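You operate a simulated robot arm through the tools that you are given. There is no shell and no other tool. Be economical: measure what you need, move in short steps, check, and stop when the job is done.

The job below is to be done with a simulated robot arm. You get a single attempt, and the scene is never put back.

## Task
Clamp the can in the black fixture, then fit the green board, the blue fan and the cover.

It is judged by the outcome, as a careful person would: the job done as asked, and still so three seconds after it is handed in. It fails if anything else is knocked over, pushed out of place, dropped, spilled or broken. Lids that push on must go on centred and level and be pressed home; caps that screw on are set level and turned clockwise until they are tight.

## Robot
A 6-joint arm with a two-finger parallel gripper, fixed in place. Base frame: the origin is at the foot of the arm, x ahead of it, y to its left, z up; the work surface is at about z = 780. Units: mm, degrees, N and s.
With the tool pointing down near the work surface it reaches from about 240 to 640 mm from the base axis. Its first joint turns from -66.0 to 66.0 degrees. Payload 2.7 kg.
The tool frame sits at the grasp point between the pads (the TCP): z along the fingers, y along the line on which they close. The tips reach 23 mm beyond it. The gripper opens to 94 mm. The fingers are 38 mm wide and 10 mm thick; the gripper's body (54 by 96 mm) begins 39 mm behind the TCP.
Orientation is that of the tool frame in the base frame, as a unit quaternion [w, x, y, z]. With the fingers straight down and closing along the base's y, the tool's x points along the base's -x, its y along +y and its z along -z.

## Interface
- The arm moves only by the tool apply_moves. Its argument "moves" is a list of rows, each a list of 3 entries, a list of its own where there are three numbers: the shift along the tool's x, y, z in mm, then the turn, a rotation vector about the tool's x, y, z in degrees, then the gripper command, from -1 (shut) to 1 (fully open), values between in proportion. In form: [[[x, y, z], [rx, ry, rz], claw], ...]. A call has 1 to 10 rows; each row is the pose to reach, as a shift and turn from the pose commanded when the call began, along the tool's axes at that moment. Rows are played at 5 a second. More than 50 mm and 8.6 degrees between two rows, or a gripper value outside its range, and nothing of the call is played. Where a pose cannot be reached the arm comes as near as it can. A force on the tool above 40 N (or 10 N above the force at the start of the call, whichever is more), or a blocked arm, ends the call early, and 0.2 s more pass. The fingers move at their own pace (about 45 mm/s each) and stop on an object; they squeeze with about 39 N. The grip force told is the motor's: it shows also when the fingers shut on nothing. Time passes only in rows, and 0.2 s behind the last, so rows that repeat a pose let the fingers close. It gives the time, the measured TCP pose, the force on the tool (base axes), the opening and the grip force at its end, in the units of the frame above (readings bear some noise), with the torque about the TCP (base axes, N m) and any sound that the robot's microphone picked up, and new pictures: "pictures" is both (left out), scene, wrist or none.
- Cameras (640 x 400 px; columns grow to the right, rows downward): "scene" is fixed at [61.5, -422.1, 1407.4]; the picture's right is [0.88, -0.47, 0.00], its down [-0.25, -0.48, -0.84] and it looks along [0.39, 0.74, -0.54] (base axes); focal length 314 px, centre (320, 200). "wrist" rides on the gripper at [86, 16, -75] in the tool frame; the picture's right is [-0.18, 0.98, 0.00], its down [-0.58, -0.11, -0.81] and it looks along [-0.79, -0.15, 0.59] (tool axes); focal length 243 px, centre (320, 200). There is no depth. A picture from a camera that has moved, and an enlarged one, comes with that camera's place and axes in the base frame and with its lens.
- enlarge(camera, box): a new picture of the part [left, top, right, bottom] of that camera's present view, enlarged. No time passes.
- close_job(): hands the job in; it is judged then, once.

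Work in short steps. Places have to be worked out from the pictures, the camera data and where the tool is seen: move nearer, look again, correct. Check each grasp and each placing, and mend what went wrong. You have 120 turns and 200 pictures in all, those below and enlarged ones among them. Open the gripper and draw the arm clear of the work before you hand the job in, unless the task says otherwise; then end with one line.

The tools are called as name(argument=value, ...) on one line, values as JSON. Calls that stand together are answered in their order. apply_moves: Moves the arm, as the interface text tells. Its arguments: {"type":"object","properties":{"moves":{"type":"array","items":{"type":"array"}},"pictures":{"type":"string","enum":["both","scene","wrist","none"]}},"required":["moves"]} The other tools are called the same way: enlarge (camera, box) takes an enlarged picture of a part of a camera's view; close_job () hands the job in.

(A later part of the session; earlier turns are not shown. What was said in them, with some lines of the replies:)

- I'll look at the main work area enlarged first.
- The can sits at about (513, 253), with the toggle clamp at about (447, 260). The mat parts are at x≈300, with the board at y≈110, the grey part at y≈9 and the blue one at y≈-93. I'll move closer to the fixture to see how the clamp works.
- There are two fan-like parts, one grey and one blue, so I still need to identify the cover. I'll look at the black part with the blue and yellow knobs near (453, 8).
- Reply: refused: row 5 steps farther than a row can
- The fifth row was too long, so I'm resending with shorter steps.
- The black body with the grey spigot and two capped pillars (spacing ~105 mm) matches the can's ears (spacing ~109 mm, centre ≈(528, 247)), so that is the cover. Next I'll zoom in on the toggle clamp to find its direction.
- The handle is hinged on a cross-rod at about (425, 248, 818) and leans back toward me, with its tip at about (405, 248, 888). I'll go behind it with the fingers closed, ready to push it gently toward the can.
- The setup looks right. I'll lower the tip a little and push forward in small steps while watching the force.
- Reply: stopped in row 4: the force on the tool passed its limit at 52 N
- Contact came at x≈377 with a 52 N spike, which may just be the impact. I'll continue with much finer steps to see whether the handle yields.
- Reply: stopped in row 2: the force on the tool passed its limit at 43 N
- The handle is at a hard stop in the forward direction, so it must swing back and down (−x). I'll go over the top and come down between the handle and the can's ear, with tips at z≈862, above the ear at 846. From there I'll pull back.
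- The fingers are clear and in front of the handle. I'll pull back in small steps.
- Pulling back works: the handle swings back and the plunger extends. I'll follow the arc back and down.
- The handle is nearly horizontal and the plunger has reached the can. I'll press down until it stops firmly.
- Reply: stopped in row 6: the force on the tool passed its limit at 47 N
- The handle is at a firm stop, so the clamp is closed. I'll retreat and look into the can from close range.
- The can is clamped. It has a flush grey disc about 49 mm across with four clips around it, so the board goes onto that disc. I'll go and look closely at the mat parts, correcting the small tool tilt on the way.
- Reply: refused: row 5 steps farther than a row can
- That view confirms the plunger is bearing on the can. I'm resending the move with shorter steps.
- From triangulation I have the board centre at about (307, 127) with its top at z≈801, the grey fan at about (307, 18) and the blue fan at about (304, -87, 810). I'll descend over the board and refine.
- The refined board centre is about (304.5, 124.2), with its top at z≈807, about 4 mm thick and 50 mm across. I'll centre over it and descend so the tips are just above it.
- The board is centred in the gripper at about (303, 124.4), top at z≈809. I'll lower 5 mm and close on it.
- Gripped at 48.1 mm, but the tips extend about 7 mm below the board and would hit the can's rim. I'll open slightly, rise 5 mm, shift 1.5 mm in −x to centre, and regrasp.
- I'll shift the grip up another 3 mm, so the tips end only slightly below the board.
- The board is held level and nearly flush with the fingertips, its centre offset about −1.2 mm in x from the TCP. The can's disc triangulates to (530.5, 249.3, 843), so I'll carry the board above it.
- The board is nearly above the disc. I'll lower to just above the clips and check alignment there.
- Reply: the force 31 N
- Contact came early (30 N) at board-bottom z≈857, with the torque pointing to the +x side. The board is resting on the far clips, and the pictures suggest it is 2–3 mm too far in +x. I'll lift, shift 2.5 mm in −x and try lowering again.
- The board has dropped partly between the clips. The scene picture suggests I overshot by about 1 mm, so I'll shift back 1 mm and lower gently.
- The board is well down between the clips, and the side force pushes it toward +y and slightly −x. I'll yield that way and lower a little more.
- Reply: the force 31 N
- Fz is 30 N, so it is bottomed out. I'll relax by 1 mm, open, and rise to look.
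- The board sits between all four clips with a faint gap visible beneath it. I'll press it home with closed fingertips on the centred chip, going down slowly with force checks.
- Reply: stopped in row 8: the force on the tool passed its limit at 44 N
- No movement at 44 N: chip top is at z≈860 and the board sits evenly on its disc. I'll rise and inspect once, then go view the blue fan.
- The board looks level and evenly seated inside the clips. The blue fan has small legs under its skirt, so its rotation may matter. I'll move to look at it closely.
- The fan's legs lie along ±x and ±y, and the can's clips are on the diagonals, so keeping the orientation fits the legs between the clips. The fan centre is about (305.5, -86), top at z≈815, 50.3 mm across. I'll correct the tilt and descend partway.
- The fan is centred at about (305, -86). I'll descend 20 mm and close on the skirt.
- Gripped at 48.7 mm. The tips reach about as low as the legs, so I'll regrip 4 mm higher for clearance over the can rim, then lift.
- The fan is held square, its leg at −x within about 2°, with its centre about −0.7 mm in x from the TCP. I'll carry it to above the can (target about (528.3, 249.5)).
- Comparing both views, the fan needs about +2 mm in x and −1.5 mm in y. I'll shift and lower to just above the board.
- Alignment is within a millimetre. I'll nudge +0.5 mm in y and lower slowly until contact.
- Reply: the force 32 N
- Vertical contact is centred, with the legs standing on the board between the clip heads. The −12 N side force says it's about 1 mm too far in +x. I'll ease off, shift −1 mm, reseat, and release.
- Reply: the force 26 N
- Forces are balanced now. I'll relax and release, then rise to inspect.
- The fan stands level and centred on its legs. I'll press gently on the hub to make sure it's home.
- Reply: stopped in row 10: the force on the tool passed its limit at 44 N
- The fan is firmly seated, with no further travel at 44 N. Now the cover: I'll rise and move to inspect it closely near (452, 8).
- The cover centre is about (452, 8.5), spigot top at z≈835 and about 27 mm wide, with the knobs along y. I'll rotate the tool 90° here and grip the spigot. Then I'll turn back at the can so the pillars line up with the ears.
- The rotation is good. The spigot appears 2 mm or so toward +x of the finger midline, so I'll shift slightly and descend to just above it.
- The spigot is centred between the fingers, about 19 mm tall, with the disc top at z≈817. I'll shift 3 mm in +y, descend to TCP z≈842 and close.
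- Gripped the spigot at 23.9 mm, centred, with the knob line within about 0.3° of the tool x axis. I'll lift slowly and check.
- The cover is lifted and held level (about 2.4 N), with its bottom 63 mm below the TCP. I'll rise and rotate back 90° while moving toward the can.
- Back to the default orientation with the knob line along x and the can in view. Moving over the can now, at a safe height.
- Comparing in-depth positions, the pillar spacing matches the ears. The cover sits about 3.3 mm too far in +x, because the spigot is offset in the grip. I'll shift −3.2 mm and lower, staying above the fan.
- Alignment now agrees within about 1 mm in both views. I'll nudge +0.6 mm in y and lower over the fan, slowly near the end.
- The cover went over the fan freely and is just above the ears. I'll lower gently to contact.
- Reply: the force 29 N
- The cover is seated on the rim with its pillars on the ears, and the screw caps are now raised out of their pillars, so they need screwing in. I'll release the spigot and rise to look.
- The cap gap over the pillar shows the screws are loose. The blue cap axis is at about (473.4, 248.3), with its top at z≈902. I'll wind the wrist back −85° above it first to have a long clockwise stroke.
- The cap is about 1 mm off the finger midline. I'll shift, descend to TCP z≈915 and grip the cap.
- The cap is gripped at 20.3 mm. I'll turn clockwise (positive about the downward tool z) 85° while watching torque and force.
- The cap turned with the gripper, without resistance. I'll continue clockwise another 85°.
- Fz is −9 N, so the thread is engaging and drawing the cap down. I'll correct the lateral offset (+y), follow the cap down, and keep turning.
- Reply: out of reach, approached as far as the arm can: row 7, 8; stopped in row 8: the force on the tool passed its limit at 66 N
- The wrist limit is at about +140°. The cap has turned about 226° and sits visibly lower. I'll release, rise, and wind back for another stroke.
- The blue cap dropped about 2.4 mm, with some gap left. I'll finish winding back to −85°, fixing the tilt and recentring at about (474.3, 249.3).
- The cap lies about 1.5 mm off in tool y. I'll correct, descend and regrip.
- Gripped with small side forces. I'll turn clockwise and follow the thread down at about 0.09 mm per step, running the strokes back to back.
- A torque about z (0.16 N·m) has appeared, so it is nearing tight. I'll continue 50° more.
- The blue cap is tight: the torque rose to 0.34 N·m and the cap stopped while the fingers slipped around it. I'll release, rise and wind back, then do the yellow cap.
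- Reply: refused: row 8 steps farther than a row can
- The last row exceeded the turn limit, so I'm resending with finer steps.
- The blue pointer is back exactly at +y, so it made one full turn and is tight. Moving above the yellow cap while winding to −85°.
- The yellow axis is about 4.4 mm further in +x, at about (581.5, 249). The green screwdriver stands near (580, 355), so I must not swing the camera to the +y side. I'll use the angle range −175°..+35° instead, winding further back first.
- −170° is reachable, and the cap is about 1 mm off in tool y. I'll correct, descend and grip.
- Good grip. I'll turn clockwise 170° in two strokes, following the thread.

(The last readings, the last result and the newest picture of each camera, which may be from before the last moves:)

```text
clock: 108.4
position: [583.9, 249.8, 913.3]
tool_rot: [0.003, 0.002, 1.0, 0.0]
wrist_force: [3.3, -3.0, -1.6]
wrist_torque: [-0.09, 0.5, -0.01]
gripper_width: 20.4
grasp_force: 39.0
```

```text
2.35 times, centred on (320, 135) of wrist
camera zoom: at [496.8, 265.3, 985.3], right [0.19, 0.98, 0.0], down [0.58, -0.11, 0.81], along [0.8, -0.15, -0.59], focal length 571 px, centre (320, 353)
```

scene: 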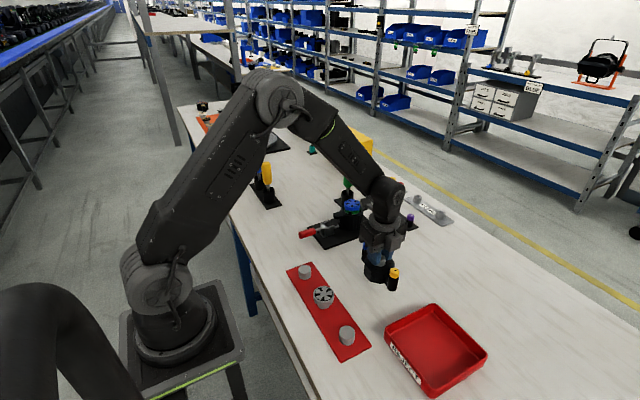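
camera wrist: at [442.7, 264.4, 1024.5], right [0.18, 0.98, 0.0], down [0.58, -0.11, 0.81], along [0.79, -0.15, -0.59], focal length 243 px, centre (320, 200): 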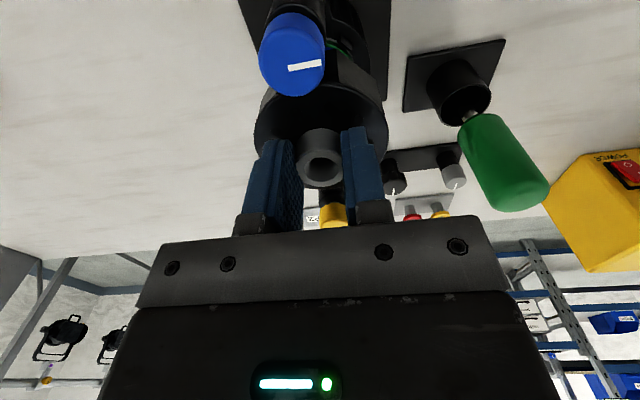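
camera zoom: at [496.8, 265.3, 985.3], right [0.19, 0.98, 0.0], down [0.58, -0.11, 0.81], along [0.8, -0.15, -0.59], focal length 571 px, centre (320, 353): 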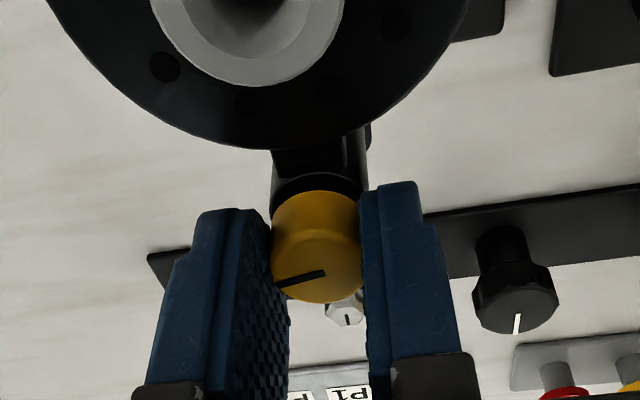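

No slip so far, 170° turned. Another 34°, then release, rise and rewind.

apply_moves(moves=[[[0, 0, 0.1], [0, 0, 8.5], -1], [[0, 0, 0.2], [0, 0, 17], -1], [[0, 0, 0.3], [0, 0, 25.5], -1], [[0, 0, 0.4], [0, 0, 34], -1], [[0, 0, 0.4], [0, 0, 34], -0.3], [[0, 0, 0.4], [0, 0, 34], -0.2], [[0, 0, -12], [0, 0, 34], -0.2], [[0, 0, -30], [0, 0, 29], -0.2], [[0, 0, -30], [0, 0, 21], -0.2], [[0, 0, -30], [0, 0, 13], -0.2]], pictures="none")

apply_moves(moves=[[[0, 0, 0], [0, 0, -8.5], -0.2], [[0, 0, 0], [0, 0, -17], -0.2], [[0, 0, 0], [0, 0, -25.5], -0.2], [[0, 0, 0], [0, 0, -34], -0.2], [[0, 0, 0], [0, 0, -42.5], -0.2], [[0, 0, 0], [0, 0, -51], -0.2], [[0, 0, 0], [0, 0, -59.5], -0.2], [[0, 0, 0], [0, 0, -68], -0.2], [[0, 0, 0], [0, 0, -76.5], -0.2], [[0, 0, 0], [0, 0, -85], -0.2]], pictures="none")

apply_moves(moves=[[[0, 0, 0], [0, 0, -8.5], -0.2], [[0, 0, 0], [0, 0, -17], -0.2], [[0, 0, 0], [0, 0, -25.5], -0.2], [[0, 0, 0], [0, 0, -34], -0.2], [[0, 0, 0], [0, 0, -42.5], -0.2], [[0, 0, 0], [0, 0, -51], -0.2], [[0, 0, 0], [0, 0, -59.5], -0.2], [[0, 0, 0], [0, 0, -68], -0.2], [[0, 0, 0], [0, 0, -76.5], -0.2], [[0, 0, 0], [0, 0, -85], -0.2]], pictures="none")

enlarge(camera="wrist", box=[220, 50, 420, 220])

enlarge(camera="scene", box=[325, 175, 385, 223])

```text
clock: 110.6
position: [583.1, 249.9, 943.8]
tool_rot: [0.004, 0.112, 0.994, -0.001]
wrist_force: [-0.2, 0.1, 0.7]
wrist_torque: [0.02, 0.0, 0.02]
gripper_width: 37.8
grasp_force: 0.0
```

```text
clock: 112.8
position: [582.5, 251.1, 943.3]
tool_rot: [0.0, -0.588, 0.809, -0.002]
wrist_force: [-0.2, 0.9, 0.3]
wrist_torque: [0.0, -0.01, -0.02]
gripper_width: 37.8
grasp_force: 0.0
```

```text
clock: 115.0
position: [583.4, 251.2, 943.7]
tool_rot: [0.0, 0.98, -0.198, 0.003]
wrist_force: [-0.5, 0.9, 0.5]
wrist_torque: [0.04, -0.02, 0.02]
gripper_width: 37.6
grasp_force: 0.1
```

```text
2.35 times, centred on (320, 135) of wrist
camera zoom: at [656.2, 200.4, 1016.3], right [-0.55, -0.83, 0.0], down [-0.5, 0.33, 0.8], along [-0.67, 0.44, -0.6], focal length 571 px, centre (320, 353)
```

zoom: 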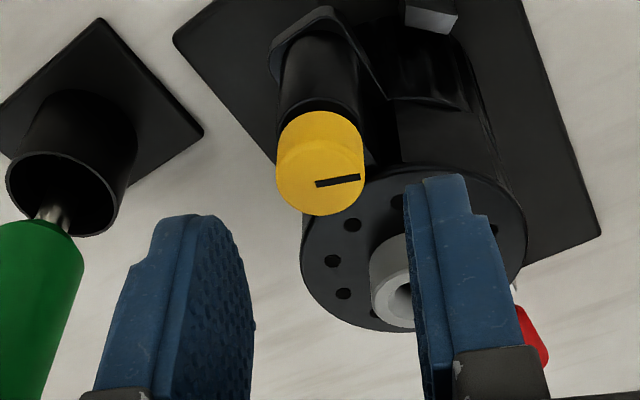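

```text
8.33 times, centred on (355, 199) of scene
camera zoom: at [61.5, -422.1, 1407.4], right [0.88, -0.47, 0.0], down [-0.25, -0.48, -0.84], along [0.39, 0.74, -0.54], focal length 2616 px, centre (28, 208)
```

zoom: 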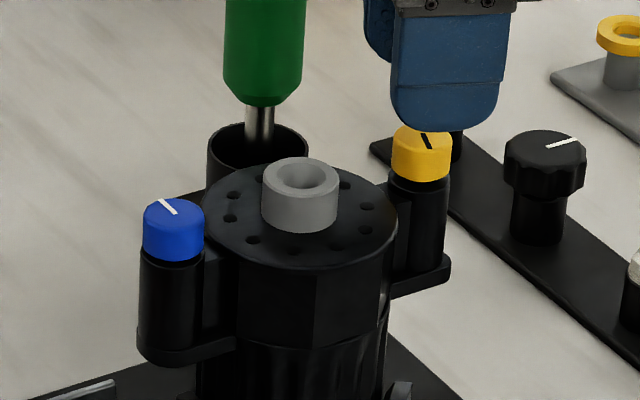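

The yellow cap is lower and centred between the fingers. I'll descend, regrip and turn on until tight.

apply_moves(moves=[[[0.3, 0, 12], [0, 0, 0], -0.2], [[0.3, 0, 24], [0, 0, 0], -0.2], [[0.3, 0, 31], [0, 0, 0], -0.2], [[0.3, 0, 31], [0, 0, 0], -0.6], [[0.3, 0, 31], [0, 0, 0], -1], [[0.3, 0, 31], [0, 0, 0], -1]], pictures="none")

apply_moves(moves=[[[0, 0, 0.1], [0, 0, 8.5], -1], [[0, 0, 0.2], [0, 0, 17], -1], [[0, 0, 0.3], [0, 0, 25.5], -1], [[0, 0, 0.4], [0, 0, 34], -1], [[0, 0, 0.5], [0, 0, 42.5], -1], [[0, 0, 0.6], [0, 0, 51], -1], [[0, 0, 0.7], [0, 0, 59.5], -1], [[0, 0, 0.8], [0, 0, 68], -1], [[0, 0, 0.9], [0, 0, 76.5], -1], [[0, 0, 1], [0, 0, 85], -1]], pictures="none")

enlarge(camera="wrist", box=[220, 50, 420, 220])

```text
clock: 116.4
position: [583.7, 249.4, 910.9]
tool_rot: [0.002, 0.98, -0.2, 0.003]
wrist_force: [-2.8, -1.8, 0.0]
wrist_torque: [-0.07, 0.08, 0.0]
gripper_width: 20.2
grasp_force: 38.9
```

```text
clock: 118.6
position: [582.0, 249.6, 911.4]
tool_rot: [0.001, -0.587, 0.809, -0.002]
wrist_force: [-7.5, -7.8, -0.2]
wrist_torque: [-0.72, 0.64, 0.03]
gripper_width: 20.2
grasp_force: 39.1
```

```text
2.35 times, centred on (320, 135) of wrist
camera zoom: at [540.7, 171.4, 983.7], right [-0.88, 0.48, -0.01], down [0.28, 0.52, 0.81], along [0.39, 0.7, -0.59], focal length 571 px, centre (320, 353)
```

zoom: 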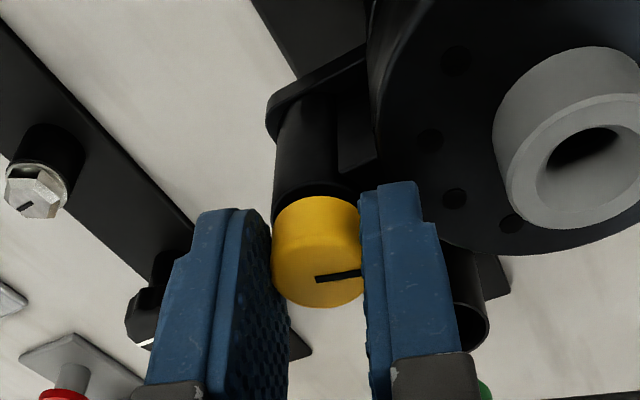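

About 289° so far, with no slip. I'll relieve the side load and turn 85° more, and I expect it to tighten.

apply_moves(moves=[[[0.7, 0.4, 0.1], [0, 0, 8.5], -1], [[0.7, 0.4, 0.2], [0, 0, 17], -1], [[0.7, 0.4, 0.3], [0, 0, 25.5], -1], [[0.7, 0.4, 0.4], [0, 0, 34], -1], [[0.7, 0.4, 0.5], [0, 0, 42.5], -1], [[0.7, 0.4, 0.6], [0, 0, 51], -1], [[0.7, 0.4, 0.7], [0, 0, 59.5], -1], [[0.7, 0.4, 0.7], [0, 0, 68], -1], [[0.7, 0.4, 0.7], [0, 0, 76.5], -1], [[0.7, 0.4, 0.7], [0, 0, 85], -1]], pictures="none")

enlarge(camera="wrist", box=[220, 50, 420, 220])

```text
clock: 120.8
position: [582.5, 249.5, 911.3]
tool_rot: [0.004, 0.115, 0.993, 0.0]
wrist_force: [0.7, -0.4, -2.3]
wrist_torque: [0.01, -0.15, 0.31]
gripper_width: 20.3
grasp_force: 39.1
```

```text
2.35 times, centred on (320, 135) of wrist
camera zoom: at [502.7, 283.8, 982.4], right [0.4, 0.92, 0.0], down [0.53, -0.24, 0.81], along [0.74, -0.33, -0.58], focal length 571 px, centre (320, 353)
```

zoom: 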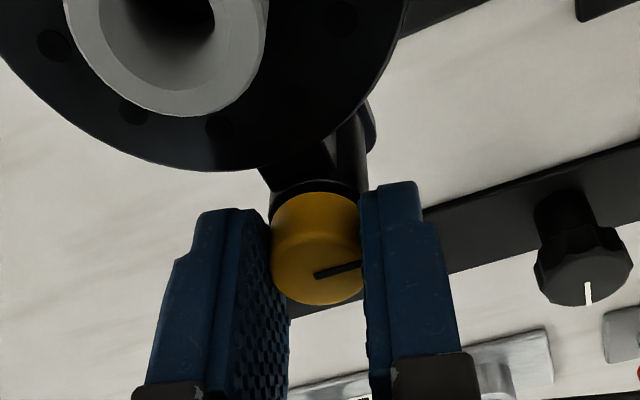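

Torque is 0.31 N·m now, at about 365° in total. I'll add a final 17° to confirm it holds, then release and rise.

apply_moves(moves=[[[0, 0, 0], [0, 0, 8.5], -1], [[0, 0, 0], [0, 0, 17], -1], [[0, 0, 0], [0, 0, 17], -1]], pictures="none")

enlarge(camera="wrist", box=[220, 50, 420, 220])

apply_moves(moves=[[[0, 0, 0], [0, 0, 0], -0.3], [[0, 0, 0], [0, 0, 0], -0.2], [[0, 0, -15], [0, 0, -3], -0.2], [[0, 0, -45], [0, 0, -11], -0.2], [[0, 0, -80], [0, 0, -19], -0.2], [[0, 0, -80], [0, 0, -27], -0.2], [[0, 0, -80], [0, 0, -30], -0.2]], pictures="none")

enlarge(camera="scene", box=[325, 175, 385, 223])

```text
clock: 121.6
position: [583.0, 249.5, 911.1]
tool_rot: [0.003, 0.261, 0.965, 0.0]
wrist_force: [0.8, 1.2, 0.6]
wrist_torque: [0.12, -0.01, 0.08]
gripper_width: 20.3
grasp_force: 38.7
```

```text
2.35 times, centred on (320, 135) of wrist
camera zoom: at [516.5, 305.8, 982.9], right [0.65, 0.76, 0.0], down [0.44, -0.38, 0.81], along [0.61, -0.53, -0.59], focal length 571 px, centre (320, 353)
```

zoom: 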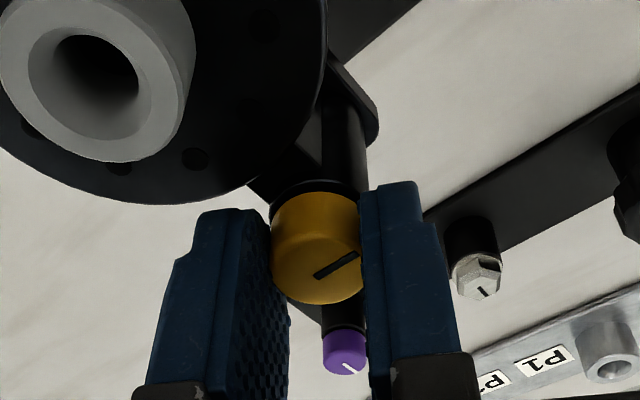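

```text
clock: 123.2
position: [581.8, 249.6, 990.7]
tool_rot: [0.003, -0.001, 1.0, -0.002]
wrist_force: [1.2, 0.3, 0.2]
wrist_torque: [-0.05, 0.02, 0.0]
gripper_width: 37.6
grasp_force: 0.0
```

```text
8.33 times, centred on (355, 199) of scene
camera zoom: at [61.5, -422.1, 1407.4], right [0.88, -0.47, 0.0], down [-0.25, -0.48, -0.84], along [0.39, 0.74, -0.54], focal length 2616 px, centre (28, 208)
```

zoom: 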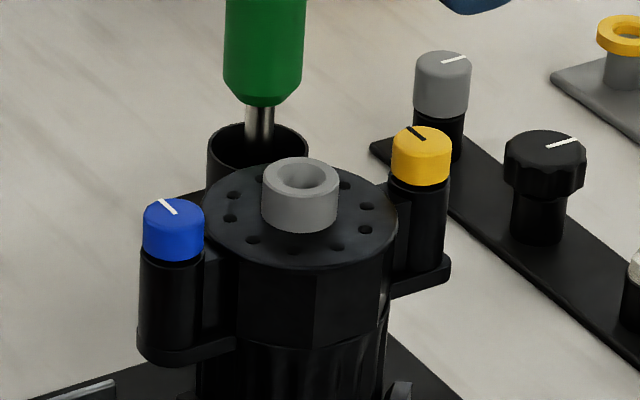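

Both caps are tight, their pointers back at the start angle after a full turn. I'll withdraw the arm and check the whole scene.

apply_moves(moves=[[[30, -20, -30], [0, 0, 0], 0], [[65, -45, -50], [0, 0, 0], 0.5], [[100, -75, -50], [0, 0, 0], 1], [[140, -100, -50], [0, 0, 0], 1], [[180, -120, -50], [0, 0, 0], 1], [[215, -140, -50], [0, 0, 0], 1], [[215, -140, -50], [0, 0, 0], 1]])

enlarge(camera="scene", box=[290, 170, 400, 250])

```text
clock: 124.8
position: [368.0, 108.5, 1040.0]
tool_rot: [0.004, 0.001, 1.0, -0.002]
wrist_force: [-0.1, 0.3, -0.5]
wrist_torque: [-0.02, 0.0, -0.02]
gripper_width: 93.8
grasp_force: 0.1
camera wrist: at [281.2, 124.3, 1111.6], right [0.18, 0.98, 0.0], down [0.58, -0.11, 0.81], along [0.8, -0.15, -0.59], focal length 243 px, centre (320, 200)
```

scene: 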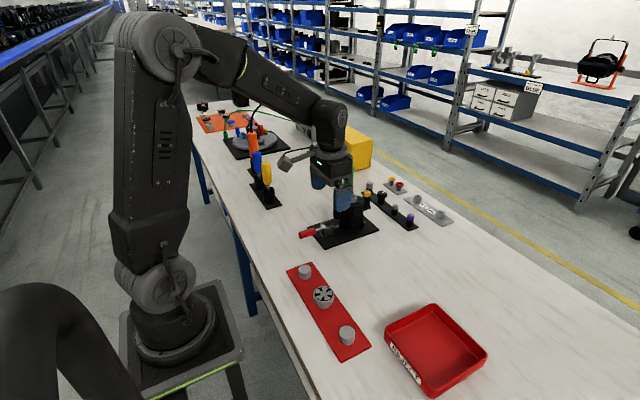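
wrist: 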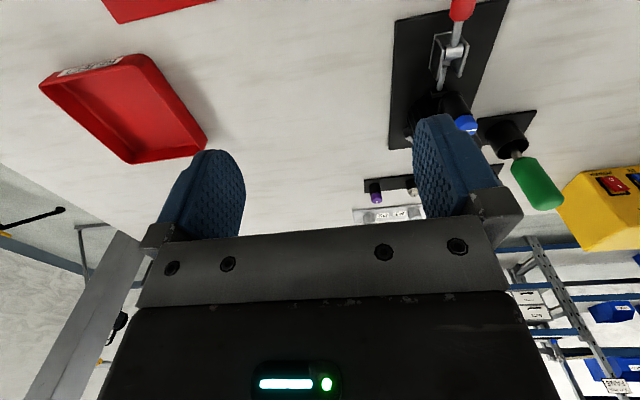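

```text
5.00 times, centred on (345, 210) of scene
camera zoom: at [61.5, -422.1, 1407.4], right [0.88, -0.47, 0.0], down [-0.25, -0.48, -0.84], along [0.39, 0.74, -0.54], focal length 1570 px, centre (195, 150)
```

zoom: 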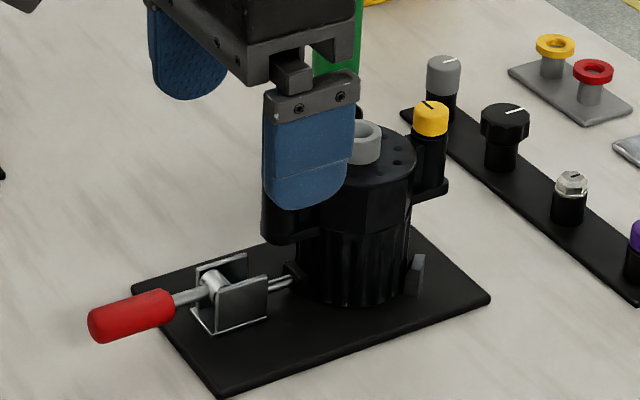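

The clamp is still closed, the cover is level and screwed down, everything else is in place, and the arm is clear with the gripper open. Handing in.

close_job()

```text
The job is handed in.
```

The can is clamped, the green board and blue fan are seated in it, and the cover is on with both of its caps screwed tight; the job is handed in.
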